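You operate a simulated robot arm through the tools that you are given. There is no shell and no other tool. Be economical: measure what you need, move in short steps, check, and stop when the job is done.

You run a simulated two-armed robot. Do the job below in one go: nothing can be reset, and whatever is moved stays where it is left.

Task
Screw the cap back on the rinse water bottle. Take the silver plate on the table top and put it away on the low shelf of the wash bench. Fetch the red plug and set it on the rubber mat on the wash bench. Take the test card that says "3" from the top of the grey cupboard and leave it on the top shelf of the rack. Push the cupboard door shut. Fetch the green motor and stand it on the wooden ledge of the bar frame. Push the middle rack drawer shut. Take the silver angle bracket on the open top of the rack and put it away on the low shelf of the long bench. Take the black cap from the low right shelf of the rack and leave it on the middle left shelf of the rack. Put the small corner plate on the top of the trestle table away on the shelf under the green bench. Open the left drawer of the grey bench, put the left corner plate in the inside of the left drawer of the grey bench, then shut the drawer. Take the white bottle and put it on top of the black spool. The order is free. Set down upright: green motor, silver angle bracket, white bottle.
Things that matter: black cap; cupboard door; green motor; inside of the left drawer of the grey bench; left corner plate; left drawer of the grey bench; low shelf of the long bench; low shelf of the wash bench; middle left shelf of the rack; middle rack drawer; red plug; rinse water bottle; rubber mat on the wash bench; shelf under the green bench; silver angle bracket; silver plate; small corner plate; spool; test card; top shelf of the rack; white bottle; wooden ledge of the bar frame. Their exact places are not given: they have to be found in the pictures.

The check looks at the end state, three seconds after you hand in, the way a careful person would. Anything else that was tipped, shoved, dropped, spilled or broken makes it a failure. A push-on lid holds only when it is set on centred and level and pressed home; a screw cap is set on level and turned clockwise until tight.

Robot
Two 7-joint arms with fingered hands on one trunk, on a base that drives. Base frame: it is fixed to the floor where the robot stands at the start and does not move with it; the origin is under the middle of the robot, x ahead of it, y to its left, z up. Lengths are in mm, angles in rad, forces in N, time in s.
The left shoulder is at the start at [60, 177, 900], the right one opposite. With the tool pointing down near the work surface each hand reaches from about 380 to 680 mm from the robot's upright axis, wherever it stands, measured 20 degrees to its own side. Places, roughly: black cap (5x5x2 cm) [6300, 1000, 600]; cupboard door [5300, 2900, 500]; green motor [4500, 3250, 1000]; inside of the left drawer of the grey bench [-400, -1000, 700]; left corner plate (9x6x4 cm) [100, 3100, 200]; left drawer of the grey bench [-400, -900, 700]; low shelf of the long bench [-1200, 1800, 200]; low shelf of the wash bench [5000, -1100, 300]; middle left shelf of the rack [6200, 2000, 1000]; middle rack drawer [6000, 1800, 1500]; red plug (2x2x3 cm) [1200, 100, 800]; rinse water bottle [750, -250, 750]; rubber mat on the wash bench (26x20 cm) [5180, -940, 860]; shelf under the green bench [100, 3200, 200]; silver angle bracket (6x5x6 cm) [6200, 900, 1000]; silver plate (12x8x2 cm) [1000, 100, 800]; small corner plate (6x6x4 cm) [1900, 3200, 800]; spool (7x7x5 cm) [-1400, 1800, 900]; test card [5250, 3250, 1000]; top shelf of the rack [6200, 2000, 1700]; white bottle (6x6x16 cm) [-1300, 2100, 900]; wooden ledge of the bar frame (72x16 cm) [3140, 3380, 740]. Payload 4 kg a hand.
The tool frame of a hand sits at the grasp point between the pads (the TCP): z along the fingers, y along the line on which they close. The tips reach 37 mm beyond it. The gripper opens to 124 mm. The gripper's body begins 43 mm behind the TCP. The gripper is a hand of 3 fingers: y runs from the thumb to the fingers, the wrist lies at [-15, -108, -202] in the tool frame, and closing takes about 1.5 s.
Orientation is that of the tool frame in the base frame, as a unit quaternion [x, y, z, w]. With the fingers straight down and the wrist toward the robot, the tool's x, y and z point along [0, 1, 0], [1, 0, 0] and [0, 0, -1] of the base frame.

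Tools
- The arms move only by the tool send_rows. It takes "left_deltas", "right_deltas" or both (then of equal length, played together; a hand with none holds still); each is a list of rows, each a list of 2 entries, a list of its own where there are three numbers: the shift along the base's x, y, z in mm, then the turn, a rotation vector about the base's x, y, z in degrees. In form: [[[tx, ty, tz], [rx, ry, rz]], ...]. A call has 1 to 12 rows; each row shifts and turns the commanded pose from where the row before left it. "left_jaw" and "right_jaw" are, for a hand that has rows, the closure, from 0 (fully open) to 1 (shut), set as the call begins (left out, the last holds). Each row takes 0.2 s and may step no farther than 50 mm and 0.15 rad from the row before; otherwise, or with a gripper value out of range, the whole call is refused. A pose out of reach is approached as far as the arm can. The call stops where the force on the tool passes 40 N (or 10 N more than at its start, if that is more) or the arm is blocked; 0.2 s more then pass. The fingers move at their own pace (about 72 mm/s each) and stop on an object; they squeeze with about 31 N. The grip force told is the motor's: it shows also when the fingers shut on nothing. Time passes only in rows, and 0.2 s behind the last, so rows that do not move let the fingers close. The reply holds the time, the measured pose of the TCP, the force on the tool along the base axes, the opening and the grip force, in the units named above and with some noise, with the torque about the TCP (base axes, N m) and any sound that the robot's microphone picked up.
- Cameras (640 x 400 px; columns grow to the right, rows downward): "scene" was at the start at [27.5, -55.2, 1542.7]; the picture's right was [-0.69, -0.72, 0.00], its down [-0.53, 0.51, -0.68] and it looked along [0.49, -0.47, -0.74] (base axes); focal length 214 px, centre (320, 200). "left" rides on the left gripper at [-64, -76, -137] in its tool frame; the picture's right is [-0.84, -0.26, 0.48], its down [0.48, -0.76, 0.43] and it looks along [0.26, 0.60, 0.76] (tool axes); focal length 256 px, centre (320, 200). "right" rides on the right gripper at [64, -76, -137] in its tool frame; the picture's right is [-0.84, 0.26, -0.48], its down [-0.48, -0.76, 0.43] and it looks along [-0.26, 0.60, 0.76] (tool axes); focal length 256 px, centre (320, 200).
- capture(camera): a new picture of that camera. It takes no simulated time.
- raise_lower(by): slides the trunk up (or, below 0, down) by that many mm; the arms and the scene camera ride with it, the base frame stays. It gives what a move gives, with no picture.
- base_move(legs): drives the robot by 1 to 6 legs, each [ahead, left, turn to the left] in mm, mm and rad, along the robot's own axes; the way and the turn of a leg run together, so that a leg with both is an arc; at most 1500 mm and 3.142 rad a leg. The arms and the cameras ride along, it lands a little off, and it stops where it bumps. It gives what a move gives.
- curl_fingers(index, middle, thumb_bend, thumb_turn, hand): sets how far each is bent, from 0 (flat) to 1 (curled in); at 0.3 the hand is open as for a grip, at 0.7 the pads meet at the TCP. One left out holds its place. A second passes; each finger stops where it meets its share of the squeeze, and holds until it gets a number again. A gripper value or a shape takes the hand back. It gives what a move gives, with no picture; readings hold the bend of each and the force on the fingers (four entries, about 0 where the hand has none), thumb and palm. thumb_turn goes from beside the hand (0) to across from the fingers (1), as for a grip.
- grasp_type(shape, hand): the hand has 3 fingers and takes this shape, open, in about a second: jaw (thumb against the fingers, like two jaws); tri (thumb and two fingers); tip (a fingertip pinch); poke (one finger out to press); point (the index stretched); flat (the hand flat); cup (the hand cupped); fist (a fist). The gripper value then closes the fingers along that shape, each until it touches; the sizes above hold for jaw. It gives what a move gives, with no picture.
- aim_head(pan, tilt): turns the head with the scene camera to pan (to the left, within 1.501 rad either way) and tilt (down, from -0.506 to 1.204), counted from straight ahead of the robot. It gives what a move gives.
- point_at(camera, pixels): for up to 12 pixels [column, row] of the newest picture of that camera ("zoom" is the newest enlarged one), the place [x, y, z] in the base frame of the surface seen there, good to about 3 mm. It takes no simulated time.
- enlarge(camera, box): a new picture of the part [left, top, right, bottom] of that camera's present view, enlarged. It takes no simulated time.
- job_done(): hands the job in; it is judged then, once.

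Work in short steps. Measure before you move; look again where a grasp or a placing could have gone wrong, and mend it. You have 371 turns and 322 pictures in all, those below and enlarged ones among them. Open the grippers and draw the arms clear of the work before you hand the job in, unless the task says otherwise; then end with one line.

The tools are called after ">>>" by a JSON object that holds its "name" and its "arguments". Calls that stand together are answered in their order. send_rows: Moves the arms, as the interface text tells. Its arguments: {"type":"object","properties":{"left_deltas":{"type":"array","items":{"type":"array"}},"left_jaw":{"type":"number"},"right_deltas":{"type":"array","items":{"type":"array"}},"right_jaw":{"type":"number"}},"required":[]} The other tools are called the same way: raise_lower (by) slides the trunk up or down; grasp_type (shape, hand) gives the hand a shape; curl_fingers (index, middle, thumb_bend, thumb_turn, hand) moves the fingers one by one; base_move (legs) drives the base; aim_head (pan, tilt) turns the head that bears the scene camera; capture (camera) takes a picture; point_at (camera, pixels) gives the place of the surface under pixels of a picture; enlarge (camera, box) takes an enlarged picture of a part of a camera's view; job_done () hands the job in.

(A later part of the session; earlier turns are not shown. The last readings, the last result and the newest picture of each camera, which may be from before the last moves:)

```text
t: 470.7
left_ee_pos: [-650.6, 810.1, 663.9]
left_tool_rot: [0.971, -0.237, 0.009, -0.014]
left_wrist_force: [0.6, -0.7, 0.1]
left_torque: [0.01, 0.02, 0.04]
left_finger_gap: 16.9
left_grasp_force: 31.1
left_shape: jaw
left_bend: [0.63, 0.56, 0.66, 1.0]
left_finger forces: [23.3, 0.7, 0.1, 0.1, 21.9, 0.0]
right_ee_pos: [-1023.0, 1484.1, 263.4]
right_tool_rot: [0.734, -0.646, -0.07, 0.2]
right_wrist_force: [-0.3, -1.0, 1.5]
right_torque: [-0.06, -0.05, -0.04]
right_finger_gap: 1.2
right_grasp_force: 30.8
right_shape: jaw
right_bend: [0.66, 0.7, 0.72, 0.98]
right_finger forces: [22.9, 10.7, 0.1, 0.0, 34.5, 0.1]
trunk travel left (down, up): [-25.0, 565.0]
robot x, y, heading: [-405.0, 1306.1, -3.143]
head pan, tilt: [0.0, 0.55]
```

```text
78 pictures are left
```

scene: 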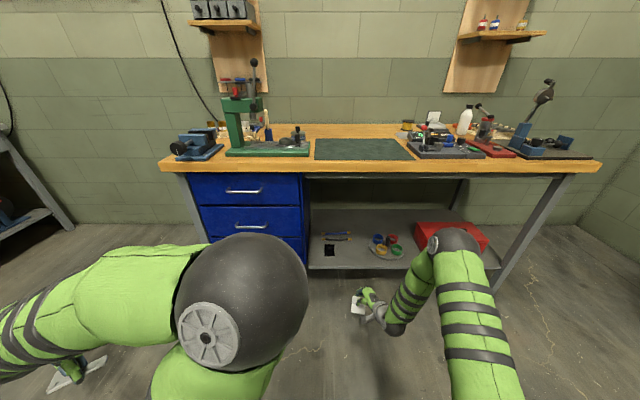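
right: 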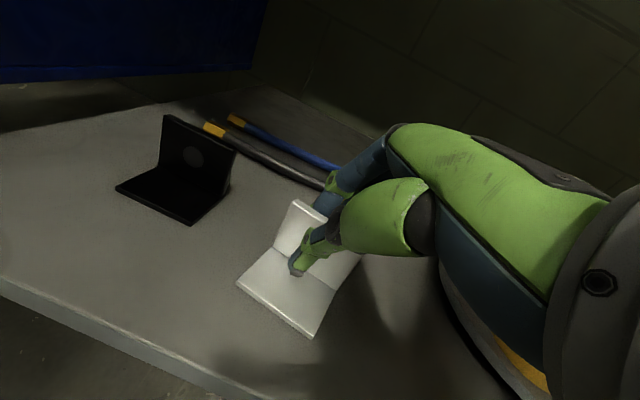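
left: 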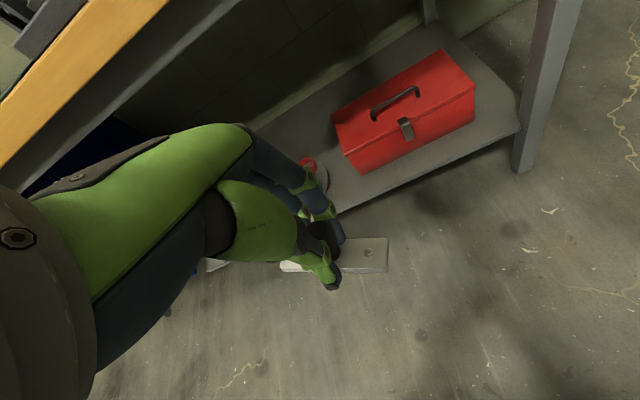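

Contact. I press 1 mm more, open to 0.6, then lift straight up along.

>>> {"name": "send_rows", "arguments": {"right_deltas": [[[0, 0, -2], [0, 0, 0]], [[0, 0, 0], [0, 0, 0]]]}}

>>> {"name": "send_rows", "arguments": {"right_deltas": [[[0, 0, 0], [0, 0, 0]], [[0, 0, 0], [0, 0, 0]], [[0, 0, 0], [0, 0, 0]], [[0, 0, 0], [0, 0, 0]], [[0, 0, 15], [0, 0, 0]], [[4, 0, 20], [0, 0, 0]], [[6, 0, 25], [0, 0, 0]], [[0, 0, 25], [0, 0, 0]]], "right_jaw": 0.6}}

>>> {"name": "capture", "arguments": {"camera": "right"}}

```text
t: 471.3
left_ee_pos: [-650.3, 810.3, 663.6]
left_tool_rot: [0.972, -0.236, 0.01, -0.013]
left_wrist_force: [0.6, -0.3, -0.7]
left_torque: [0.03, -0.03, 0.05]
left_finger_gap: 16.5
left_grasp_force: 31.0
left_shape: jaw
left_bend: [0.63, 0.56, 0.66, 1.0]
left_finger forces: [23.3, 0.6, 0.1, 0.0, 21.9, 0.1]
right_ee_pos: [-1022.9, 1483.2, 261.4]
right_tool_rot: [0.734, -0.645, -0.071, 0.2]
right_wrist_force: [1.9, 0.2, 11.9]
right_torque: [-0.18, -0.06, 0.01]
right_finger_gap: 0.4
right_grasp_force: 31.0
right_shape: jaw
right_bend: [0.65, 0.7, 0.72, 0.98]
right_finger forces: [23.9, 11.2, 0.0, 0.0, 43.9, 0.0]
trunk travel left (down, up): [-25.0, 565.0]
robot x, y, heading: [-398.9, 1304.3, -3.139]
head pan, tilt: [0.0, 0.55]
```

```text
t: 472.1
left_ee_pos: [-650.1, 809.0, 664.9]
left_tool_rot: [0.971, -0.237, 0.009, -0.012]
left_wrist_force: [-0.2, -0.3, 0.0]
left_torque: [0.01, 0.01, -0.01]
left_finger_gap: 16.6
left_grasp_force: 31.0
left_shape: jaw
left_bend: [0.63, 0.56, 0.66, 1.0]
left_finger forces: [23.3, 0.7, 0.0, 0.0, 22.0, 0.1]
right_ee_pos: [-1029.7, 1480.9, 268.4]
right_tool_rot: [0.733, -0.643, -0.076, 0.208]
right_wrist_force: [-5.9, -2.0, 26.8]
right_torque: [-0.19, 0.09, -0.04]
right_finger_gap: 38.2
right_grasp_force: 0.1
right_shape: jaw
right_bend: [0.47, 0.5, 0.64, 0.99]
right_finger forces: [0.0, 0.0, 0.0, 0.0, 27.3, 0.1]
trunk travel left (down, up): [-25.0, 565.0]
robot x, y, heading: [-401.5, 1304.3, -3.136]
head pan, tilt: [0.0, 0.55]
stopped in row 4 (right hand): the force on the tool passed its limit at 41 N (the readings are from after the stop); the commanded pose is now the measured one
```

```text
77 pictures are left
```

right: 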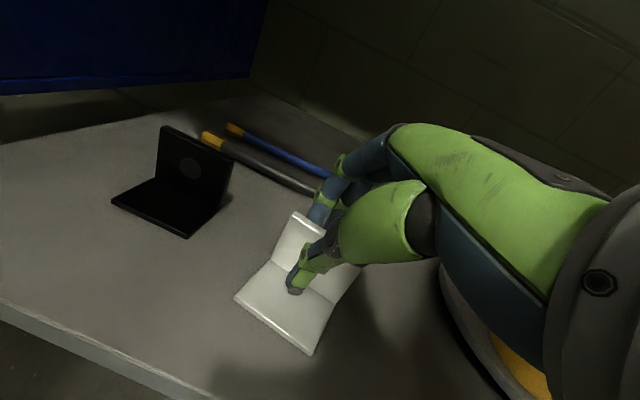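

The thumb pressed on the flange while opening; I now rise straight up.

>>> {"name": "send_rows", "arguments": {"right_deltas": [[[0, 0, 8], [0, 0, 0]], [[0, 0, 12], [0, 0, 0]], [[0, 0, 20], [0, 0, 0]], [[0, 0, 30], [0, 0, 0]]]}}

>>> {"name": "capture", "arguments": {"camera": "right"}}

```text
t: 473.1
left_ee_pos: [-650.3, 809.9, 664.2]
left_tool_rot: [0.971, -0.238, 0.009, -0.013]
left_wrist_force: [-0.5, -1.1, -0.6]
left_torque: [0.0, 0.0, -0.01]
left_finger_gap: 16.9
left_grasp_force: 31.2
left_shape: jaw
left_bend: [0.63, 0.56, 0.66, 1.0]
left_finger forces: [23.3, 0.6, 0.0, 0.0, 22.1, 0.0]
right_ee_pos: [-1025.3, 1482.0, 332.2]
right_tool_rot: [0.734, -0.644, -0.071, 0.203]
right_wrist_force: [0.1, 0.6, 0.1]
right_torque: [0.01, 0.02, 0.01]
right_finger_gap: 49.6
right_grasp_force: 0.0
right_shape: jaw
right_bend: [0.47, 0.5, 0.59, 1.0]
right_finger forces: [0.1, 0.0, 0.1, 0.1, 0.1, 0.0]
trunk travel left (down, up): [-25.0, 565.0]
robot x, y, heading: [-404.1, 1300.9, -3.136]
head pan, tilt: [0.0, 0.55]
```

```text
76 pictures are left
```

right: 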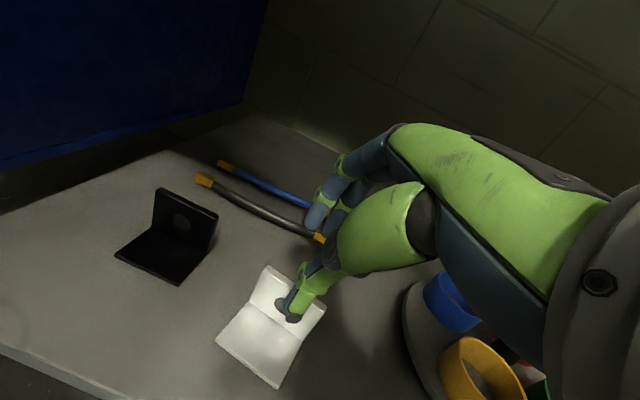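

The bracket stands upright on the shelf. I back out, raise the trunk, and re-orient the right hand (yaw −90°, pitch 45°) for the bottle.

>>> {"name": "base_move", "arguments": {"legs": [[-420, 0, 0]]}}

>>> {"name": "raise_lower", "arguments": {"by": 400}}

>>> {"name": "send_rows", "arguments": {"right_deltas": [[[20, 0, 40], [2.65, -5.5, 0]], [[20, 0, 40], [2.65, -5.5, 0]], [[20, 0, 40], [2.65, -5.5, 0]], [[20, 0, 40], [2.65, -5.5, 0]], [[15, 5, 40], [0, 0, -8.2]], [[15, 5, 40], [0, 0, -8.2]], [[15, 5, 40], [0, 0, -8.2]], [[0, 5, 30], [0, 0, -8.2]], [[0, 5, 30], [0, 0, -8.2]], [[0, 5, 0], [0, 0, -8.2]], [[0, 5, 0], [0, 0, -8.2]], [[0, 5, 0], [0, 0, -8.2]]], "right_jaw": 0}}

>>> {"name": "send_rows", "arguments": {"right_deltas": [[[0, 0, 0], [0, 0, -8.2]], [[0, 0, 0], [0, 0, -8.2]], [[-5, 0, 0], [0, 7.5, 0]], [[-5, 0, 0], [0, 7.5, 0]], [[-5, 0, 0], [0, 7.5, 0]], [[-5, 0, 0], [0, 7.5, 0]], [[-5, 0, 0], [0, 7.5, 0]], [[-5, 0, 0], [0, 7.5, 0]], [[0, 0, 0], [0, 0, 0]]]}}

```text
t: 475.7
left_ee_pos: [-225.5, 811.6, 664.6]
left_tool_rot: [0.972, -0.235, 0.009, -0.012]
left_wrist_force: [0.5, 0.0, -1.2]
left_torque: [0.0, 0.0, 0.0]
left_finger_gap: 16.7
left_grasp_force: 31.0
left_shape: jaw
left_bend: [0.63, 0.56, 0.66, 1.0]
left_finger forces: [23.3, 0.7, 0.1, 0.0, 22.0, 0.0]
right_ee_pos: [-604.9, 1479.7, 332.9]
right_tool_rot: [0.735, -0.643, -0.072, 0.205]
right_wrist_force: [-0.3, 0.3, 0.5]
right_torque: [0.0, -0.02, 0.01]
right_finger_gap: 49.7
right_grasp_force: 0.0
right_shape: jaw
right_bend: [0.47, 0.5, 0.59, 1.0]
right_finger forces: [0.1, 0.0, 0.0, 0.0, 0.1, 0.0]
trunk travel left (down, up): [-25.0, 565.0]
robot x, y, heading: [22.3, 1308.5, -3.132]
head pan, tilt: [0.0, 0.55]
```

```text
t: 479.6
left_ee_pos: [-225.4, 809.9, 1064.6]
left_tool_rot: [0.972, -0.235, 0.009, -0.014]
left_wrist_force: [-0.3, -0.3, -1.6]
left_torque: [0.0, 0.0, 0.01]
left_finger_gap: 16.7
left_grasp_force: 30.4
left_shape: jaw
left_bend: [0.63, 0.56, 0.66, 1.0]
left_finger forces: [23.4, 0.7, 0.0, 0.0, 22.1, 0.0]
right_ee_pos: [-604.3, 1481.1, 732.6]
right_tool_rot: [0.735, -0.642, -0.072, 0.204]
right_wrist_force: [-0.1, 0.5, -0.2]
right_torque: [0.0, 0.0, -0.01]
right_finger_gap: 49.4
right_grasp_force: 0.0
right_shape: jaw
right_bend: [0.47, 0.5, 0.59, 1.0]
right_finger forces: [0.1, 0.0, 0.0, 0.0, 0.0, 0.0]
trunk travel left (down, up): [-425.0, 165.0]
robot x, y, heading: [19.1, 1310.6, -3.133]
head pan, tilt: [0.0, 0.55]
```

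```text
t: 482.0
left_ee_pos: [-213.2, 801.4, 1054.0]
left_tool_rot: [0.977, -0.211, 0.011, -0.028]
left_wrist_force: [-0.1, 0.2, -0.5]
left_torque: [0.04, -0.03, -0.02]
left_finger_gap: 16.4
left_grasp_force: 31.1
left_shape: jaw
left_bend: [0.63, 0.56, 0.66, 1.0]
left_finger forces: [23.4, 0.7, 0.0, 0.1, 22.0, 0.0]
right_ee_pos: [-479.1, 1508.7, 1081.9]
right_tool_rot: [-0.363, 0.927, -0.083, -0.046]
right_wrist_force: [0.3, 0.1, -0.6]
right_torque: [0.01, 0.01, -0.02]
right_finger_gap: 123.6
right_grasp_force: 0.1
right_shape: jaw
right_bend: [0.3, 0.3, 0.3, 0.98]
right_finger forces: [0.1, 0.0, 0.1, 0.1, 0.0, 0.1]
trunk travel left (down, up): [-425.0, 165.0]
robot x, y, heading: [20.7, 1307.7, -3.135]
head pan, tilt: [0.0, 0.55]
stopped in row 12 (right hand): the arm was blocked; the commanded pose is now the measured one
```

```text
t: 484.0
left_ee_pos: [-214.4, 802.9, 1056.3]
left_tool_rot: [0.977, -0.214, 0.012, -0.025]
left_wrist_force: [0.3, 0.7, -0.6]
left_torque: [0.01, -0.03, 0.03]
left_finger_gap: 16.6
left_grasp_force: 31.1
left_shape: jaw
left_bend: [0.63, 0.56, 0.66, 1.0]
left_finger forces: [23.4, 0.7, 0.0, 0.0, 22.1, 0.0]
right_ee_pos: [-508.2, 1507.1, 1081.3]
right_tool_rot: [-0.238, 0.873, 0.015, -0.425]
right_wrist_force: [0.0, 0.0, -0.1]
right_torque: [-0.01, 0.0, 0.02]
right_finger_gap: 124.1
right_grasp_force: 0.1
right_shape: jaw
right_bend: [0.3, 0.3, 0.3, 0.98]
right_finger forces: [0.0, 0.0, 0.1, 0.0, 0.0, 0.0]
trunk travel left (down, up): [-425.0, 165.0]
robot x, y, heading: [17.4, 1304.7, -3.129]
head pan, tilt: [0.0, 0.55]
```

The right elbow brushed the left arm. I move the right hand forward while applying the remaining rotation (−12.2,−6.8,−24.8)°.

>>> {"name": "send_rows", "arguments": {"right_deltas": [[[-35, 10, 0], [0, 0, 0]], [[-35, 10, 0], [0, 0, 0]], [[-35, 10, 0], [-3.05, -1.7, -6.2]], [[-35, 10, 0], [-3.05, -1.7, -6.2]], [[-35, 10, 0], [-3.05, -1.7, -6.2]], [[-35, 10, 0], [-3.05, -1.7, -6.2]], [[0, 0, 0], [0, 0, 0]]]}}

>>> {"name": "base_move", "arguments": {"legs": [[0, 0, -0.01], [250, -430, 0]]}}

>>> {"name": "aim_head", "arguments": {"pan": -0.15, "tilt": 0.5}}

>>> {"name": "capture", "arguments": {"camera": "scene"}}

```text
t: 485.1
left_ee_pos: [-197.2, 790.9, 1050.0]
left_tool_rot: [0.983, -0.179, 0.019, -0.032]
left_wrist_force: [1.0, -0.7, -1.2]
left_torque: [0.05, 0.0, 0.03]
left_finger_gap: 16.3
left_grasp_force: 30.8
left_shape: jaw
left_bend: [0.63, 0.56, 0.66, 1.0]
left_finger forces: [23.4, 0.8, 0.1, 0.0, 22.2, 0.0]
right_ee_pos: [-662.4, 1581.9, 1131.2]
right_tool_rot: [-0.022, 0.885, -0.115, -0.452]
right_wrist_force: [-0.6, -0.5, 0.0]
right_torque: [0.02, 0.0, -0.01]
right_finger_gap: 123.9
right_grasp_force: 0.1
right_shape: jaw
right_bend: [0.3, 0.3, 0.3, 0.98]
right_finger forces: [0.0, 0.0, 0.0, 0.1, 0.0, 0.1]
trunk travel left (down, up): [-425.0, 165.0]
robot x, y, heading: [21.3, 1308.5, -3.13]
head pan, tilt: [0.0, 0.55]
stopped in row 5 (right hand): the arm was blocked; the commanded pose is now the measured one
```

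```text
t: 488.4
left_ee_pos: [-450.2, 1222.0, 1052.3]
left_tool_rot: [0.982, -0.183, 0.018, -0.032]
left_wrist_force: [0.2, 0.7, -0.1]
left_torque: [0.0, 0.04, -0.03]
left_finger_gap: 16.5
left_grasp_force: 31.2
left_shape: jaw
left_bend: [0.63, 0.56, 0.66, 1.0]
left_finger forces: [23.5, 0.7, 0.1, 0.1, 22.1, 0.0]
right_ee_pos: [-911.0, 2014.8, 1131.5]
right_tool_rot: [-0.02, 0.885, -0.113, -0.452]
right_wrist_force: [-0.5, 0.3, -0.4]
right_torque: [0.01, 0.03, 0.03]
right_finger_gap: 124.0
right_grasp_force: 0.1
right_shape: jaw
right_bend: [0.3, 0.3, 0.3, 0.98]
right_finger forces: [0.0, 0.1, 0.1, 0.0, 0.1, 0.0]
trunk travel left (down, up): [-425.0, 165.0]
robot x, y, heading: [-229.6, 1735.4, -3.138]
head pan, tilt: [0.0, 0.55]
```

```text
t: 489.1
left_ee_pos: [-449.0, 1221.4, 1051.5]
left_tool_rot: [0.982, -0.183, 0.018, -0.032]
left_wrist_force: [-0.2, -0.1, -0.4]
left_torque: [0.04, -0.03, 0.04]
left_finger_gap: 16.6
left_grasp_force: 30.9
left_shape: jaw
left_bend: [0.63, 0.56, 0.66, 1.0]
left_finger forces: [23.4, 0.7, 0.1, 0.1, 22.1, 0.1]
right_ee_pos: [-909.7, 2014.0, 1131.1]
right_tool_rot: [-0.019, 0.884, -0.114, -0.453]
right_wrist_force: [0.1, 0.6, -0.1]
right_torque: [-0.02, 0.0, 0.02]
right_finger_gap: 123.8
right_grasp_force: 0.1
right_shape: jaw
right_bend: [0.3, 0.3, 0.3, 0.98]
right_finger forces: [0.1, 0.0, 0.0, 0.1, 0.0, 0.0]
trunk travel left (down, up): [-425.0, 165.0]
robot x, y, heading: [-234.3, 1736.3, -3.14]
head pan, tilt: [-0.15, 0.499]
```

```text
75 pictures are left
```

scene: 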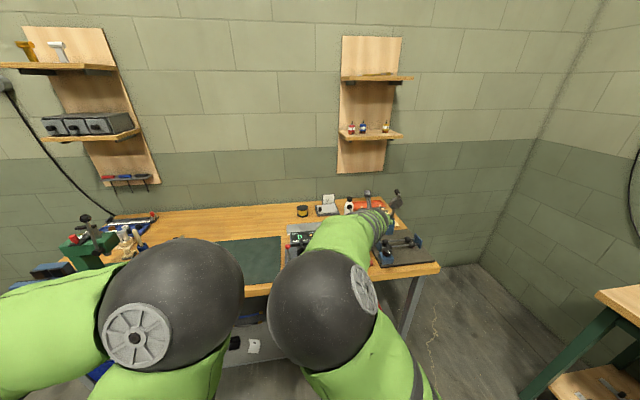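

The two elbows crowd each other. I bring the left arm back to a neutral forward pose on its side, then finish the right-hand orientation.

>>> {"name": "send_rows", "arguments": {"left_deltas": [[[-15, -10, 10], [0, 0, -8.5]], [[-20, 0, 10], [0, 0, -8.5]], [[-25, 10, 10], [0, 0, -8.5]], [[-25, 20, 10], [0, 0, -8.5]], [[-25, 20, 10], [0, 0, -8.5]], [[-25, 20, 10], [0, 0, -8.5]], [[-20, 20, 10], [0, 0, -8.5]], [[0, 0, 0], [0, 0, -8.5]]]}}

>>> {"name": "send_rows", "arguments": {"right_deltas": [[[0, 0, 20], [5.5, -2.8, -3.7]], [[0, 0, 20], [5.5, -2.8, -3.7]], [[0, 0, 0], [0, 0, 0]]]}}

>>> {"name": "capture", "arguments": {"camera": "scene"}}

>>> {"name": "capture", "arguments": {"camera": "right"}}

```text
t: 490.9
left_ee_pos: [-605.1, 1301.7, 1121.0]
left_tool_rot: [0.711, -0.702, 0.033, -0.017]
left_wrist_force: [0.0, 0.2, -0.3]
left_torque: [-0.01, 0.01, 0.03]
left_finger_gap: 16.4
left_grasp_force: 31.2
left_shape: jaw
left_bend: [0.63, 0.56, 0.66, 1.0]
left_finger forces: [23.3, 0.8, 0.0, 0.0, 21.9, 0.0]
right_ee_pos: [-908.9, 2014.0, 1132.5]
right_tool_rot: [-0.019, 0.884, -0.113, -0.453]
right_wrist_force: [-0.2, -0.2, -0.2]
right_torque: [0.0, -0.02, -0.02]
right_finger_gap: 123.9
right_grasp_force: 0.1
right_shape: jaw
right_bend: [0.3, 0.3, 0.3, 0.98]
right_finger forces: [0.0, 0.1, 0.0, 0.0, 0.0, 0.0]
trunk travel left (down, up): [-425.0, 165.0]
robot x, y, heading: [-232.1, 1733.3, -3.143]
head pan, tilt: [-0.15, 0.499]
```

```text
t: 491.7
left_ee_pos: [-605.1, 1300.6, 1119.6]
left_tool_rot: [0.711, -0.702, 0.033, -0.017]
left_wrist_force: [-0.5, 0.3, -1.0]
left_torque: [-0.01, -0.05, 0.0]
left_finger_gap: 16.4
left_grasp_force: 31.3
left_shape: jaw
left_bend: [0.63, 0.56, 0.66, 1.0]
left_finger forces: [23.3, 0.8, 0.0, 0.0, 21.9, 0.0]
right_ee_pos: [-908.8, 2016.1, 1171.3]
right_tool_rot: [0.0, 0.912, 0.001, -0.411]
right_wrist_force: [-0.5, -0.1, 0.4]
right_torque: [-0.01, 0.01, 0.02]
right_finger_gap: 123.9
right_grasp_force: 0.2
right_shape: jaw
right_bend: [0.3, 0.3, 0.3, 0.98]
right_finger forces: [0.1, 0.1, 0.0, 0.0, 0.0, 0.0]
trunk travel left (down, up): [-425.0, 165.0]
robot x, y, heading: [-227.8, 1734.9, -3.141]
head pan, tilt: [-0.15, 0.499]
```

```text
74 pictures are left
```

scene: 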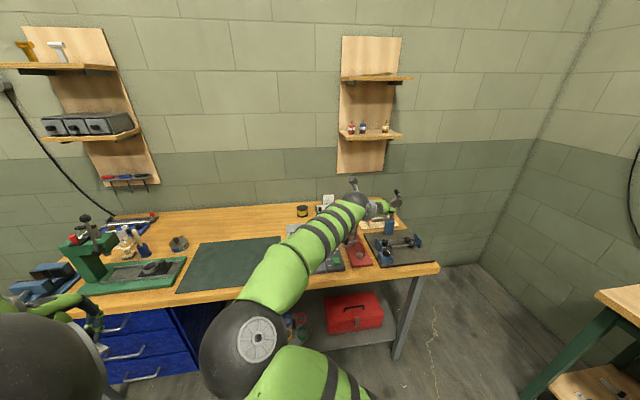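

```text
73 pictures are left
```

right: 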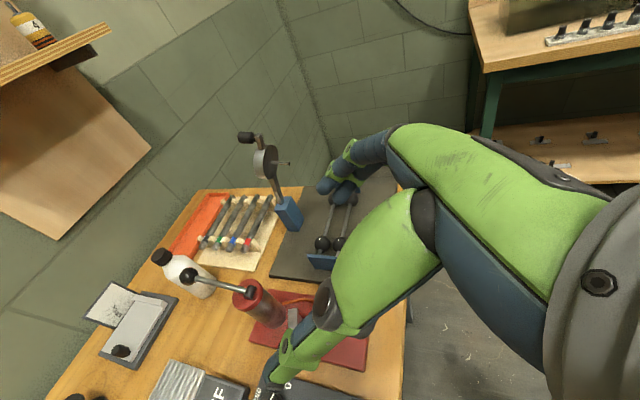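

>>> {"name": "enlarge", "arguments": {"camera": "right", "box": [80, 180, 340, 400]}}

>>> {"name": "point_at", "arguments": {"camera": "right", "pixels": [[160, 257], [175, 265], [205, 280], [250, 291], [190, 277], [215, 270], [260, 300], [190, 262], [185, 293], [75, 398], [300, 335]]}}

```text
1.82 times, centred on (210, 290) of right
```

zoom: 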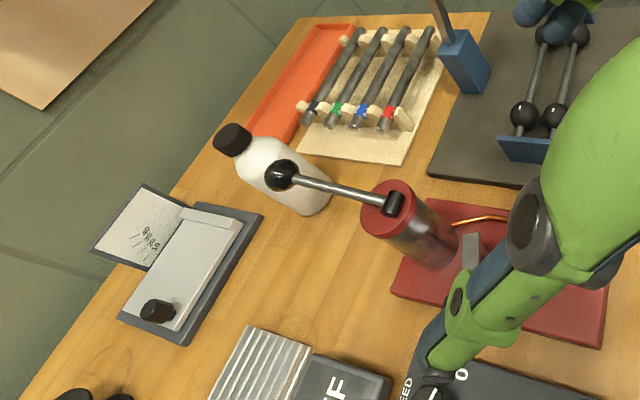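

```text
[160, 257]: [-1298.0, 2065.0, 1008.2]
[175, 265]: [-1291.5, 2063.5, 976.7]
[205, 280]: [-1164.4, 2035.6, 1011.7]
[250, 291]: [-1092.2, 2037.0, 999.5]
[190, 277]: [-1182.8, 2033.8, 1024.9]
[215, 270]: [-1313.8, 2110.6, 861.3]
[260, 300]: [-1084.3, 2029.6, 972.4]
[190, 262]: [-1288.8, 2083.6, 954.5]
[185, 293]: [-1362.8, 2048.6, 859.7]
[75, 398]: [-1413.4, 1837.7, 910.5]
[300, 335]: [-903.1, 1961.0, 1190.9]
```

Bottle axis ≈ (-1314,2066); the lever ball at (-1183,2034,1025) is in front, so I use a steeper 65° pitch. I raise the trunk 160 and rotate −23.5° about y, then advance.

>>> {"name": "raise_lower", "arguments": {"by": 160}}

>>> {"name": "send_rows", "arguments": {"right_deltas": [[[0, 15, 0], [0, -7.8, 0]], [[0, 15, 0], [0, -7.8, 0]], [[0, 18, 0], [0, -7.8, 0]], [[0, 0, 0], [0, 0, 0]]]}}

>>> {"name": "base_move", "arguments": {"legs": [[340, 0, 0]]}}

>>> {"name": "capture", "arguments": {"camera": "right"}}

```text
t: 493.5
left_ee_pos: [-605.3, 1301.6, 1281.0]
left_tool_rot: [0.712, -0.702, 0.032, -0.017]
left_wrist_force: [-0.2, -0.4, -0.3]
left_torque: [0.03, -0.02, 0.0]
left_finger_gap: 16.5
left_grasp_force: 31.0
left_shape: jaw
left_bend: [0.63, 0.56, 0.66, 1.0]
left_finger forces: [23.3, 0.8, 0.1, 0.0, 21.9, 0.0]
right_ee_pos: [-908.2, 2016.2, 1330.5]
right_tool_rot: [0.001, 0.912, 0.001, -0.411]
right_wrist_force: [0.4, 0.0, 0.1]
right_torque: [0.01, -0.01, -0.02]
right_finger_gap: 123.7
right_grasp_force: 0.0
right_shape: jaw
right_bend: [0.3, 0.3, 0.3, 0.98]
right_finger forces: [0.0, 0.0, 0.0, 0.0, 0.0, 0.0]
trunk travel left (down, up): [-585.0, 5.0]
robot x, y, heading: [-232.6, 1737.5, -3.138]
head pan, tilt: [-0.15, 0.499]
```

```text
t: 494.5
left_ee_pos: [-605.3, 1300.3, 1279.8]
left_tool_rot: [0.712, -0.701, 0.033, -0.017]
left_wrist_force: [-0.4, 0.1, -0.9]
left_torque: [0.03, 0.03, 0.02]
left_finger_gap: 16.4
left_grasp_force: 31.2
left_shape: jaw
left_bend: [0.63, 0.56, 0.66, 1.0]
left_finger forces: [23.2, 0.8, 0.0, 0.0, 22.0, 0.0]
right_ee_pos: [-908.3, 2062.1, 1331.9]
right_tool_rot: [0.0, 0.976, 0.001, -0.217]
right_wrist_force: [0.4, -0.7, 0.0]
right_torque: [0.02, 0.0, -0.03]
right_finger_gap: 123.9
right_grasp_force: 0.0
right_shape: jaw
right_bend: [0.3, 0.3, 0.3, 0.98]
right_finger forces: [0.0, 0.0, 0.0, 0.1, 0.0, 0.0]
trunk travel left (down, up): [-585.0, 5.0]
robot x, y, heading: [-232.8, 1731.7, -3.142]
head pan, tilt: [-0.15, 0.499]
```

```text
t: 496.7
left_ee_pos: [-938.2, 1299.9, 1280.2]
left_tool_rot: [0.712, -0.701, 0.033, -0.017]
left_wrist_force: [-0.2, -0.3, -0.1]
left_torque: [0.04, -0.05, 0.0]
left_finger_gap: 16.1
left_grasp_force: 31.3
left_shape: jaw
left_bend: [0.63, 0.56, 0.66, 1.0]
left_finger forces: [23.3, 0.9, 0.0, 0.1, 22.1, 0.1]
right_ee_pos: [-1244.3, 2061.2, 1331.2]
right_tool_rot: [-0.001, 0.976, 0.0, -0.217]
right_wrist_force: [-0.1, 0.1, -0.3]
right_torque: [0.02, 0.0, -0.04]
right_finger_gap: 123.8
right_grasp_force: 0.1
right_shape: jaw
right_bend: [0.3, 0.3, 0.3, 0.98]
right_finger forces: [0.1, 0.1, 0.0, 0.0, 0.0, 0.0]
trunk travel left (down, up): [-585.0, 5.0]
robot x, y, heading: [-564.3, 1738.9, -3.134]
head pan, tilt: [-0.15, 0.499]
```

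```text
71 pictures are left
```

right: 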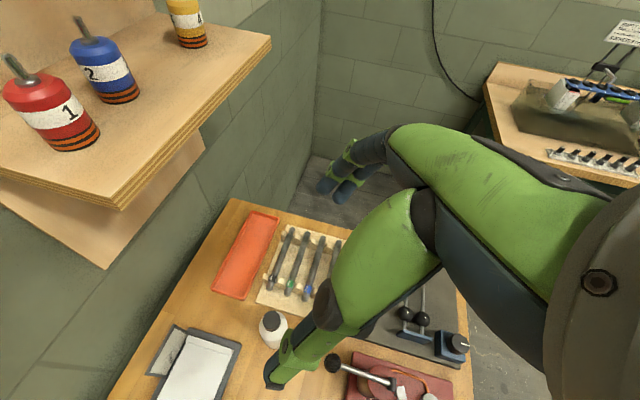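

>>> {"name": "enlarge", "arguments": {"camera": "right", "box": [230, 290, 330, 370]}}

>>> {"name": "point_at", "arguments": {"camera": "zoom", "pixels": [[280, 145], [235, 140], [320, 150], [280, 115], [275, 180], [200, 180], [330, 190], [270, 260], [210, 230], [320, 230]]}}

>>> {"name": "point_at", "arguments": {"camera": "right", "pixels": [[330, 360], [260, 250], [272, 282], [110, 200], [180, 30]]}}

```text
5.00 times, centred on (280, 330) of right
```

zoom: 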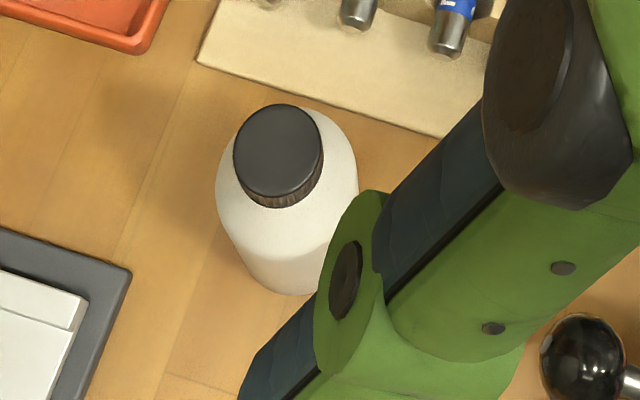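

```text
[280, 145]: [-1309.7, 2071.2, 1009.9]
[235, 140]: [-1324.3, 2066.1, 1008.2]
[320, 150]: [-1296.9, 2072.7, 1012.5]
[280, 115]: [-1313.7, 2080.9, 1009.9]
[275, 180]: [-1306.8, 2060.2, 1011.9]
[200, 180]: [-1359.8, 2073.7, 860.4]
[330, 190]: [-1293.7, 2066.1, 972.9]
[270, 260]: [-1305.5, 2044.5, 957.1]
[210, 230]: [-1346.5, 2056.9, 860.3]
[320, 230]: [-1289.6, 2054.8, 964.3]
```

```text
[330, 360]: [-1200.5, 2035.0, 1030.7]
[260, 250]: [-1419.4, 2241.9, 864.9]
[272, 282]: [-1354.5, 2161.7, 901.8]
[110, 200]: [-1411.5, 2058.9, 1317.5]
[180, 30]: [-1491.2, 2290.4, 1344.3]
```

Bottle axis (-1310,2070), cap top 1010. I descend around it to z≈945 with the hand fully open.

>>> {"name": "send_rows", "arguments": {"right_deltas": [[[-15.5, 2.3, -45], [0, 0, 0]], [[-15.5, 2.3, -45], [0, 0, 0]], [[-15.5, 2.3, -45], [0, 0, 0]], [[-15.5, 2.3, -45], [0, 0, 0]], [[0, 0, -45], [0, 0, 0]], [[0, 0, -45], [0, 0, 0]], [[0, 0, 0], [0, 0, 0]]]}}

>>> {"name": "capture", "arguments": {"camera": "right"}}

>>> {"name": "capture", "arguments": {"camera": "scene"}}

```text
t: 498.3
left_ee_pos: [-936.5, 1299.9, 1280.7]
left_tool_rot: [0.713, -0.7, 0.032, -0.017]
left_wrist_force: [0.3, 0.3, 0.8]
left_torque: [0.0, -0.01, 0.0]
left_finger_gap: 16.5
left_grasp_force: 30.8
left_shape: jaw
left_bend: [0.63, 0.56, 0.66, 1.0]
left_finger forces: [23.2, 0.9, 0.1, 0.0, 22.1, 0.0]
right_ee_pos: [-1305.6, 2070.5, 1060.2]
right_tool_rot: [-0.001, 0.976, 0.0, -0.218]
right_wrist_force: [-0.3, -0.5, 0.2]
right_torque: [-0.03, 0.03, 0.01]
right_finger_gap: 124.1
right_grasp_force: 0.1
right_shape: jaw
right_bend: [0.3, 0.3, 0.3, 0.98]
right_finger forces: [0.1, 0.0, 0.0, 0.1, 0.0, 0.0]
trunk travel left (down, up): [-585.0, 5.0]
robot x, y, heading: [-562.1, 1736.2, -3.136]
head pan, tilt: [-0.15, 0.499]
```

```text
69 pictures are left
```

right: 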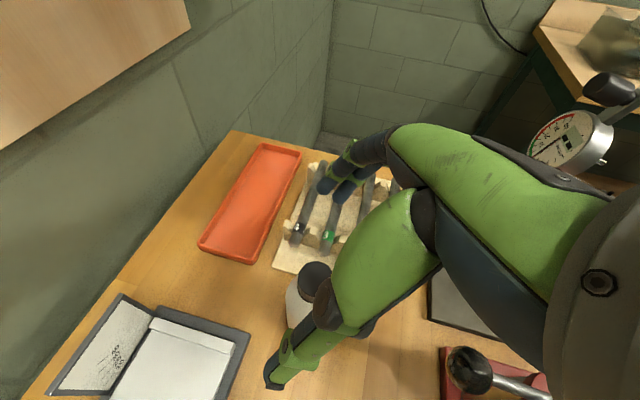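

```text
68 pictures are left
```

scene: 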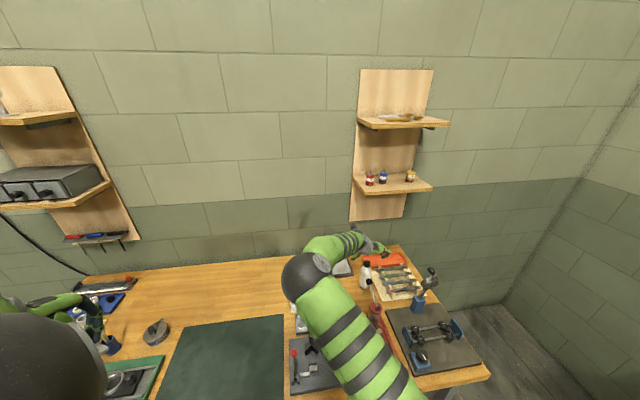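

I reduce the opening to ~93 mm (clear of the test rods) and descend to z≈955.

>>> {"name": "send_rows", "arguments": {"right_deltas": [[[0, 2, 0], [0, 0, 0]], [[0, 0, 0], [0, 0, 0]], [[0, 0, -40], [0, 0, 0]], [[0, 0, -40], [0, 0, 0]], [[0, 0, -25], [0, 0, 0]], [[0, 0, 0], [0, 0, 0]]], "right_jaw": 0.25}}

>>> {"name": "capture", "arguments": {"camera": "right"}}

```text
t: 499.7
left_ee_pos: [-936.3, 1299.4, 1280.9]
left_tool_rot: [0.713, -0.701, 0.033, -0.017]
left_wrist_force: [0.0, -0.1, -1.6]
left_torque: [-0.01, -0.04, 0.02]
left_finger_gap: 16.3
left_grasp_force: 30.7
left_shape: jaw
left_bend: [0.63, 0.56, 0.66, 1.0]
left_finger forces: [23.2, 0.8, 0.0, 0.0, 22.0, 0.0]
right_ee_pos: [-1306.4, 2070.4, 956.3]
right_tool_rot: [-0.001, 0.976, 0.001, -0.216]
right_wrist_force: [-0.5, 0.5, -0.2]
right_torque: [0.01, -0.02, 0.0]
right_finger_gap: 93.4
right_grasp_force: 0.0
right_shape: jaw
right_bend: [0.33, 0.36, 0.43, 0.99]
right_finger forces: [0.0, 0.1, 0.0, 0.1, 0.0, 0.0]
trunk travel left (down, up): [-585.0, 5.0]
robot x, y, heading: [-562.5, 1735.1, -3.139]
head pan, tilt: [-0.15, 0.499]
```

```text
67 pictures are left
```

right: 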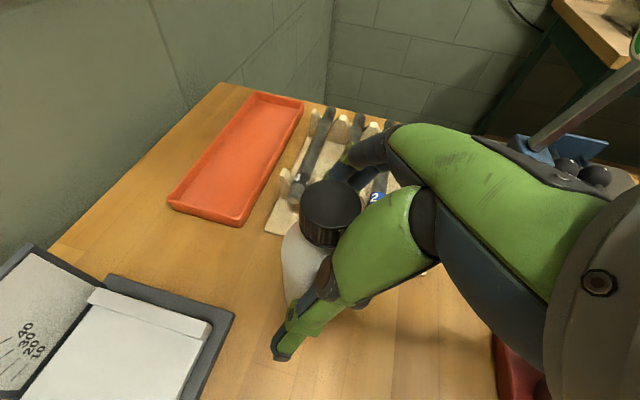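

No contact forces. I close on the bottle.

>>> {"name": "send_rows", "arguments": {"right_deltas": [[[0, 0, 0], [0, 0, 0]], [[0, 0, 0], [0, 0, 0]], [[0, 0, 0], [0, 0, 0]], [[0, 0, 0], [0, 0, 0]], [[0, 0, 0], [0, 0, 0]], [[0, 0, 0], [0, 0, 0]]], "right_jaw": 1}}

>>> {"name": "capture", "arguments": {"camera": "right"}}

```text
t: 501.1
left_ee_pos: [-937.2, 1299.0, 1280.5]
left_tool_rot: [0.712, -0.701, 0.032, -0.018]
left_wrist_force: [-0.1, -0.5, -0.9]
left_torque: [-0.02, -0.04, 0.01]
left_finger_gap: 16.4
left_grasp_force: 30.8
left_shape: jaw
left_bend: [0.63, 0.56, 0.66, 1.0]
left_finger forces: [23.4, 0.8, 0.0, 0.0, 22.1, 0.0]
right_ee_pos: [-1306.3, 2071.7, 957.1]
right_tool_rot: [-0.001, 0.976, 0.001, -0.217]
right_wrist_force: [-0.6, 2.5, 6.8]
right_torque: [0.35, 0.11, -0.03]
right_finger_gap: 67.5
right_grasp_force: 31.0
right_shape: jaw
right_bend: [0.51, 0.51, 0.51, 0.99]
right_finger forces: [20.7, 11.7, 0.0, 0.1, 31.0, 0.1]
trunk travel left (down, up): [-585.0, 5.0]
robot x, y, heading: [-566.8, 1735.2, -3.138]
head pan, tilt: [-0.15, 0.499]
```

```text
66 pictures are left
```

right: 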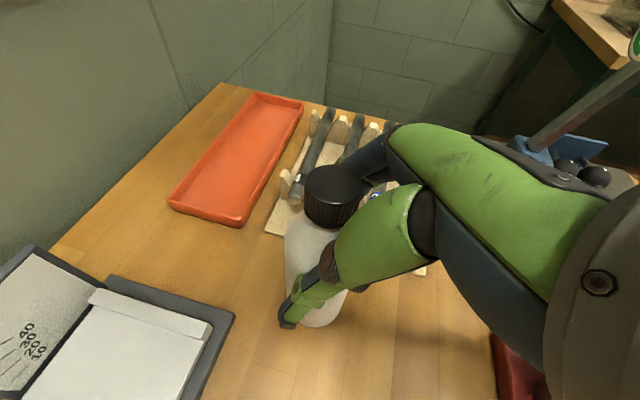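

Gripped at 67 mm. I lift 150 mm and verify.

>>> {"name": "send_rows", "arguments": {"right_deltas": [[[0, 0, 5], [0, 0, 0]], [[0, 0, 10], [0, 0, 0]], [[0, 0, 20], [0, 0, 0]], [[0, 0, 30], [0, 0, 0]], [[0, 0, 40], [0, 0, 0]], [[0, 0, 45], [0, 0, 0]], [[0, 0, 0], [0, 0, 0]]]}}

>>> {"name": "capture", "arguments": {"camera": "right"}}

>>> {"name": "enlarge", "arguments": {"camera": "scene", "box": [270, 200, 450, 320]}}

```text
t: 502.7
left_ee_pos: [-938.1, 1298.6, 1280.6]
left_tool_rot: [0.713, -0.701, 0.033, -0.016]
left_wrist_force: [-0.7, -0.4, -0.6]
left_torque: [-0.02, 0.01, -0.01]
left_finger_gap: 16.4
left_grasp_force: 30.4
left_shape: jaw
left_bend: [0.63, 0.56, 0.66, 1.0]
left_finger forces: [23.3, 0.8, 0.1, 0.1, 22.0, 0.0]
right_ee_pos: [-1304.9, 2072.8, 1107.6]
right_tool_rot: [-0.001, 0.976, 0.001, -0.217]
right_wrist_force: [-0.2, -0.5, -1.8]
right_torque: [0.04, -0.02, -0.02]
right_finger_gap: 67.3
right_grasp_force: 31.4
right_shape: jaw
right_bend: [0.51, 0.51, 0.52, 0.99]
right_finger forces: [19.6, 9.8, 0.1, 0.0, 29.4, 0.0]
trunk travel left (down, up): [-585.0, 5.0]
robot x, y, heading: [-566.6, 1736.9, -3.141]
head pan, tilt: [-0.15, 0.499]
```

```text
65 pictures are left
```

right: 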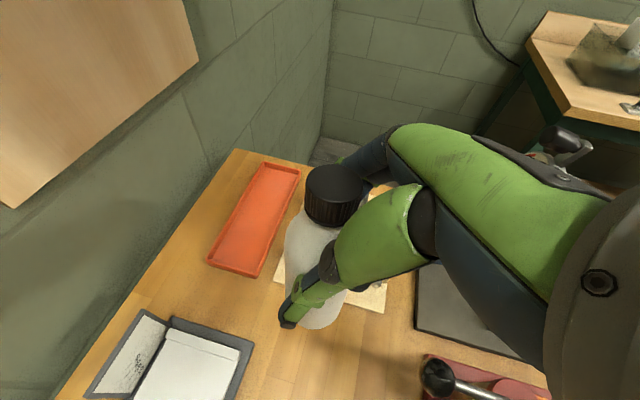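

```text
3.33 times, centred on (360, 260) of scene
```

zoom: 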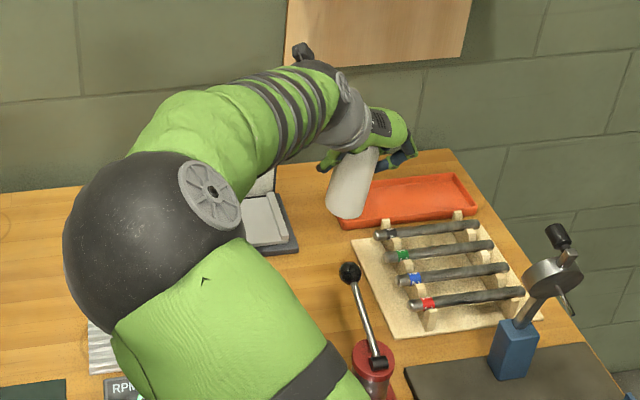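

>>> {"name": "point_at", "arguments": {"camera": "zoom", "pixels": [[330, 205], [345, 212], [358, 208], [355, 165], [368, 160], [345, 180], [362, 185]]}}

>>> {"name": "enlarge", "arguments": {"camera": "right", "box": [260, 140, 420, 340]}}

>>> {"name": "point_at", "arguments": {"camera": "zoom", "pixels": [[290, 90], [240, 100], [340, 90], [290, 65], [280, 160], [220, 290], [270, 350]]}}

```text
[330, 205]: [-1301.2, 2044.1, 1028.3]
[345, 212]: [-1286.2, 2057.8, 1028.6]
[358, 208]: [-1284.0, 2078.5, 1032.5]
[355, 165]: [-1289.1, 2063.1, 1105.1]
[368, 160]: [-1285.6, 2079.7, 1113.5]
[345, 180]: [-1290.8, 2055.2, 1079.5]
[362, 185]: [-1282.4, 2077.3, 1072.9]
```

```text
2.00 times, centred on (340, 240) of right
```

zoom: 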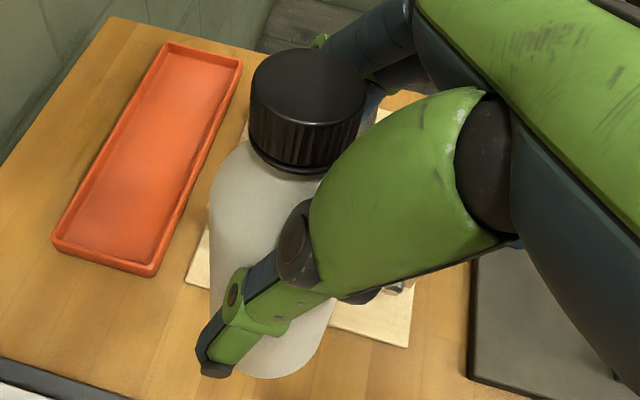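

```text
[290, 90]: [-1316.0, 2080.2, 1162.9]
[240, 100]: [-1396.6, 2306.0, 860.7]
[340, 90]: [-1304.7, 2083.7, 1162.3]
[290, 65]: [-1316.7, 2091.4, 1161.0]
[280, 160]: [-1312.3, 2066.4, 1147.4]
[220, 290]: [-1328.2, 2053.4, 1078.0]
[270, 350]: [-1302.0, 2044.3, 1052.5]
```

Bottle is nearly vertical. I raise 30 mm more and shift the base left 258 mm to bring it toward the spool, then measure the spool.

>>> {"name": "send_rows", "arguments": {"right_deltas": [[[0, 0, 30], [0, 0, 0]], [[0, 0, 0], [0, 0, 0]]]}}

>>> {"name": "base_move", "arguments": {"legs": [[0, 258, 0]]}}

>>> {"name": "capture", "arguments": {"camera": "right"}}

>>> {"name": "capture", "arguments": {"camera": "scene"}}

```text
t: 503.3
left_ee_pos: [-938.1, 1299.5, 1279.3]
left_tool_rot: [0.712, -0.701, 0.032, -0.017]
left_wrist_force: [0.8, -0.3, -0.3]
left_torque: [0.01, 0.01, -0.02]
left_finger_gap: 16.4
left_grasp_force: 31.3
left_shape: jaw
left_bend: [0.63, 0.56, 0.66, 1.0]
left_finger forces: [23.4, 0.8, 0.0, 0.0, 22.0, 0.0]
right_ee_pos: [-1305.0, 2072.7, 1138.0]
right_tool_rot: [-0.001, 0.976, 0.001, -0.217]
right_wrist_force: [0.4, 0.8, -2.6]
right_torque: [0.01, 0.0, 0.02]
right_finger_gap: 67.5
right_grasp_force: 30.8
right_shape: jaw
right_bend: [0.51, 0.51, 0.52, 0.99]
right_finger forces: [19.6, 10.0, 0.0, 0.0, 29.3, 0.1]
trunk travel left (down, up): [-585.0, 5.0]
robot x, y, heading: [-564.7, 1733.7, -3.139]
head pan, tilt: [-0.15, 0.499]
```

```text
t: 505.1
left_ee_pos: [-938.8, 1041.3, 1280.1]
left_tool_rot: [0.711, -0.702, 0.032, -0.017]
left_wrist_force: [-0.1, 0.2, -0.8]
left_torque: [0.01, 0.01, 0.01]
left_finger_gap: 16.3
left_grasp_force: 31.0
left_shape: jaw
left_bend: [0.63, 0.56, 0.66, 1.0]
left_finger forces: [23.2, 0.9, 0.0, 0.0, 22.0, 0.0]
right_ee_pos: [-1303.3, 1816.8, 1138.2]
right_tool_rot: [0.001, 0.976, 0.0, -0.218]
right_wrist_force: [0.5, -0.1, -1.4]
right_torque: [0.0, -0.02, -0.01]
right_finger_gap: 67.2
right_grasp_force: 31.2
right_shape: jaw
right_bend: [0.51, 0.51, 0.52, 0.99]
right_finger forces: [19.7, 9.9, 0.0, 0.0, 29.4, 0.0]
trunk travel left (down, up): [-585.0, 5.0]
robot x, y, heading: [-562.9, 1477.5, 3.138]
head pan, tilt: [-0.15, 0.499]
```

```text
62 pictures are left
```

right: 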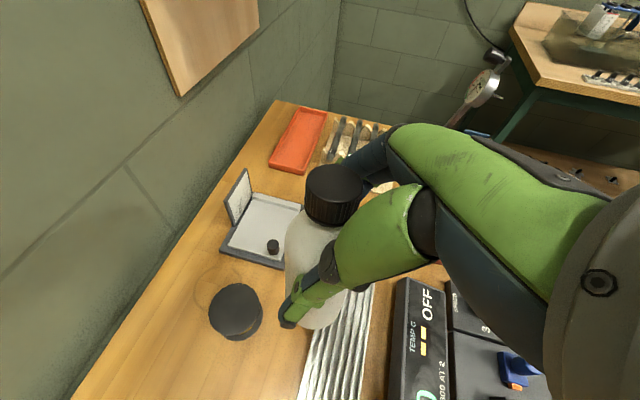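

```text
61 pictures are left
```

scene: 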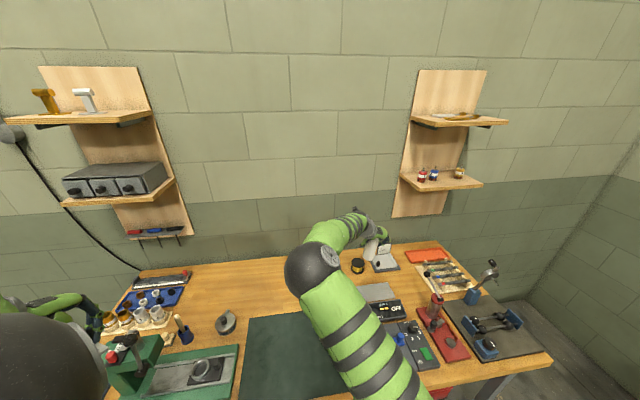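

>>> {"name": "enlarge", "arguments": {"camera": "right", "box": [190, 270, 290, 350]}}

>>> {"name": "point_at", "arguments": {"camera": "zoom", "pixels": [[225, 165], [110, 180], [350, 150], [230, 75], [235, 260], [150, 110], [310, 100], [150, 230], [320, 220]]}}

>>> {"name": "enlarge", "arguments": {"camera": "scene", "box": [330, 210, 410, 280]}}

>>> {"name": "point_at", "arguments": {"camera": "zoom", "pixels": [[222, 300], [175, 300], [270, 300], [222, 285], [222, 312], [300, 230], [330, 280], [310, 200]]}}

```text
5.00 times, centred on (240, 310) of right
```

zoom: 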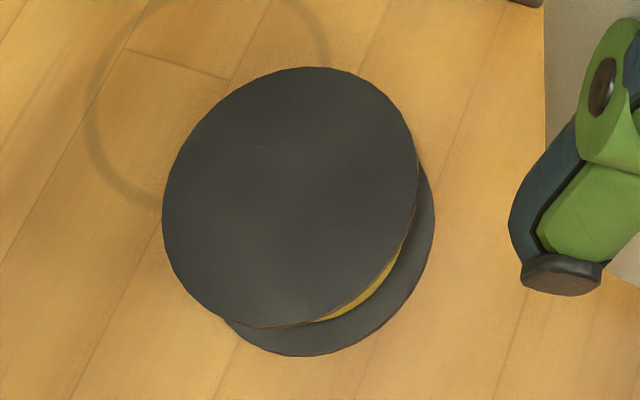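

```text
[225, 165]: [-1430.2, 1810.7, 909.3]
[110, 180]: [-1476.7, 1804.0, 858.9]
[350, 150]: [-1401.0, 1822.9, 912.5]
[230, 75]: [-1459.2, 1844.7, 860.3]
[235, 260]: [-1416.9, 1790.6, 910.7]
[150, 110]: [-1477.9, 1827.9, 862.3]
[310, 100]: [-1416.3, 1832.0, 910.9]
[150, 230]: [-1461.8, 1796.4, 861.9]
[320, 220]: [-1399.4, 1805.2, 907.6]
```

```text
5.71 times, centred on (370, 245) of scene
```

zoom: 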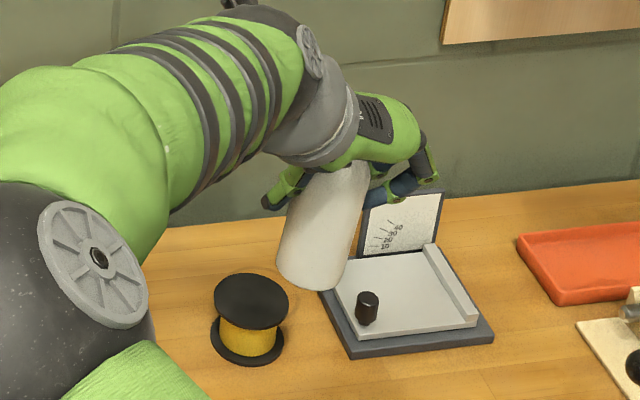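

```text
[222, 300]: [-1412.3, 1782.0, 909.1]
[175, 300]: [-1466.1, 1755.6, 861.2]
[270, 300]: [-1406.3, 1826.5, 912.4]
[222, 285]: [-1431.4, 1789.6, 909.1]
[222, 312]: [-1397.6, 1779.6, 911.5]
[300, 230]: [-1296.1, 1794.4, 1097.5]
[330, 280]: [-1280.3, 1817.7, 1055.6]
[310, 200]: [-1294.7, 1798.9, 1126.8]
```

Spool top centre ≈ (-1410.5,1808.5,910). The bottle leans ~4.6° and its axis will be at TCP+(−8,+4.5) after correction. I correct the lean, advance the base 35 mm and the arm to TCP (−1402,1804).

>>> {"name": "base_move", "arguments": {"legs": [[35, 0, 0]]}}

>>> {"name": "send_rows", "arguments": {"right_deltas": [[[-15, -3, 0], [2.3, 0, 0]], [[-15, -3, 0], [2.3, 0, 0]], [[-15, -3, 0], [0, 0, 0]], [[-12, -3, 0], [0, 0, 0]], [[0, 0, 0], [0, 0, 0]]]}}

>>> {"name": "capture", "arguments": {"camera": "right"}}

>>> {"name": "enlarge", "arguments": {"camera": "scene", "box": [310, 200, 410, 290]}}

```text
t: 506.0
left_ee_pos: [-975.5, 1042.6, 1280.1]
left_tool_rot: [0.711, -0.702, 0.033, -0.018]
left_wrist_force: [-0.8, -0.5, 0.0]
left_torque: [0.0, -0.04, 0.01]
left_finger_gap: 16.2
left_grasp_force: 30.7
left_shape: jaw
left_bend: [0.63, 0.56, 0.66, 1.0]
left_finger forces: [23.3, 0.8, 0.0, 0.0, 22.0, 0.0]
right_ee_pos: [-1339.7, 1818.0, 1136.5]
right_tool_rot: [0.001, 0.976, 0.001, -0.216]
right_wrist_force: [-0.8, -0.5, -2.6]
right_torque: [-0.01, -0.05, -0.04]
right_finger_gap: 67.5
right_grasp_force: 31.1
right_shape: jaw
right_bend: [0.51, 0.51, 0.52, 0.99]
right_finger forces: [19.5, 9.9, 0.0, 0.0, 29.4, 0.0]
trunk travel left (down, up): [-585.0, 5.0]
robot x, y, heading: [-596.3, 1474.3, 3.145]
head pan, tilt: [-0.15, 0.499]
```

```text
t: 507.2
left_ee_pos: [-974.5, 1043.4, 1279.4]
left_tool_rot: [0.711, -0.702, 0.033, -0.017]
left_wrist_force: [0.0, 0.2, 0.1]
left_torque: [0.0, -0.02, 0.01]
left_finger_gap: 16.2
left_grasp_force: 31.3
left_shape: jaw
left_bend: [0.63, 0.56, 0.66, 1.0]
left_finger forces: [23.3, 0.7, 0.1, 0.0, 22.0, 0.0]
right_ee_pos: [-1394.5, 1807.1, 1137.5]
right_tool_rot: [-0.008, 0.975, 0.04, -0.218]
right_wrist_force: [0.5, -0.6, -1.8]
right_torque: [-0.01, -0.01, 0.01]
right_finger_gap: 66.9
right_grasp_force: 31.4
right_shape: jaw
right_bend: [0.51, 0.51, 0.52, 0.99]
right_finger forces: [19.5, 10.0, 0.0, 0.0, 29.4, 0.0]
trunk travel left (down, up): [-585.0, 5.0]
robot x, y, heading: [-598.8, 1475.8, 3.141]
head pan, tilt: [-0.15, 0.499]
```

```text
58 pictures are left
```

right: 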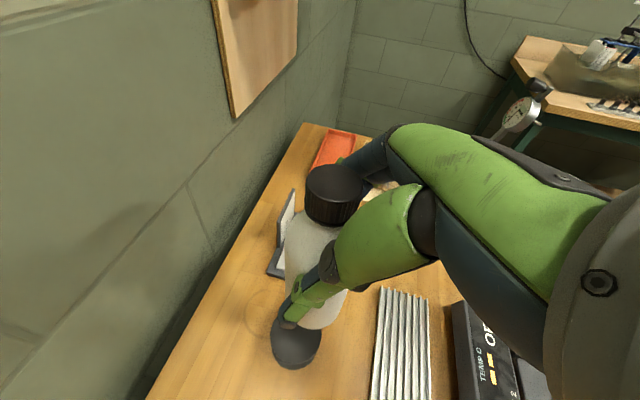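

```text
4.44 times, centred on (360, 245) of scene
```

zoom: 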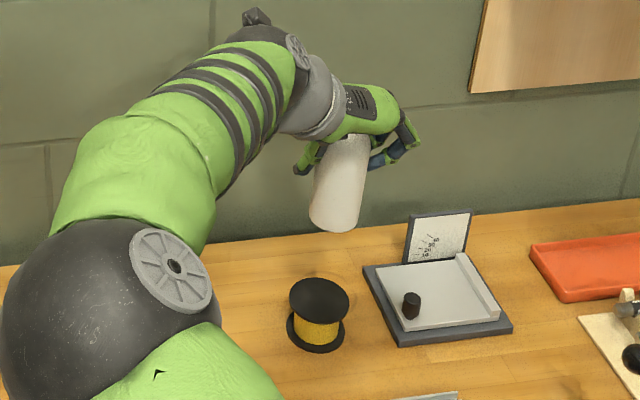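

>>> {"name": "point_at", "arguments": {"camera": "zoom", "pixels": [[314, 215], [333, 222], [355, 218], [325, 170], [343, 165], [360, 170], [290, 298], [347, 298], [319, 283], [319, 315], [319, 298]]}}

>>> {"name": "point_at", "arguments": {"camera": "right", "pixels": [[335, 180], [310, 185], [360, 180], [335, 168], [295, 345], [275, 350], [295, 362], [315, 350]]}}

```text
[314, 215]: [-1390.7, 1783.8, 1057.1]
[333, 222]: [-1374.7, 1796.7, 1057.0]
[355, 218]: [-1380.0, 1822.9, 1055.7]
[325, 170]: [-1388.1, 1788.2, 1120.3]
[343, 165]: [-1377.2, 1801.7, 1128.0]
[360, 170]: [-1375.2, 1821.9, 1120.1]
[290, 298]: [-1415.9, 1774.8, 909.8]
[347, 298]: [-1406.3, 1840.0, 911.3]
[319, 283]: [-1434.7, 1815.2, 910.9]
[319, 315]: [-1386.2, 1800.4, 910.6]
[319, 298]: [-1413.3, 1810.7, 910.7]
```

```text
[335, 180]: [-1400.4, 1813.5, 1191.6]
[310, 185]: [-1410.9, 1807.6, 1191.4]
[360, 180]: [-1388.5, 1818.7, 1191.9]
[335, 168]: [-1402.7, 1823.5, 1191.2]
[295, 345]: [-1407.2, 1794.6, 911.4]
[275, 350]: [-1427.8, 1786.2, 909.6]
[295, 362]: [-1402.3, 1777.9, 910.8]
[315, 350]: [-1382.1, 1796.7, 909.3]
```

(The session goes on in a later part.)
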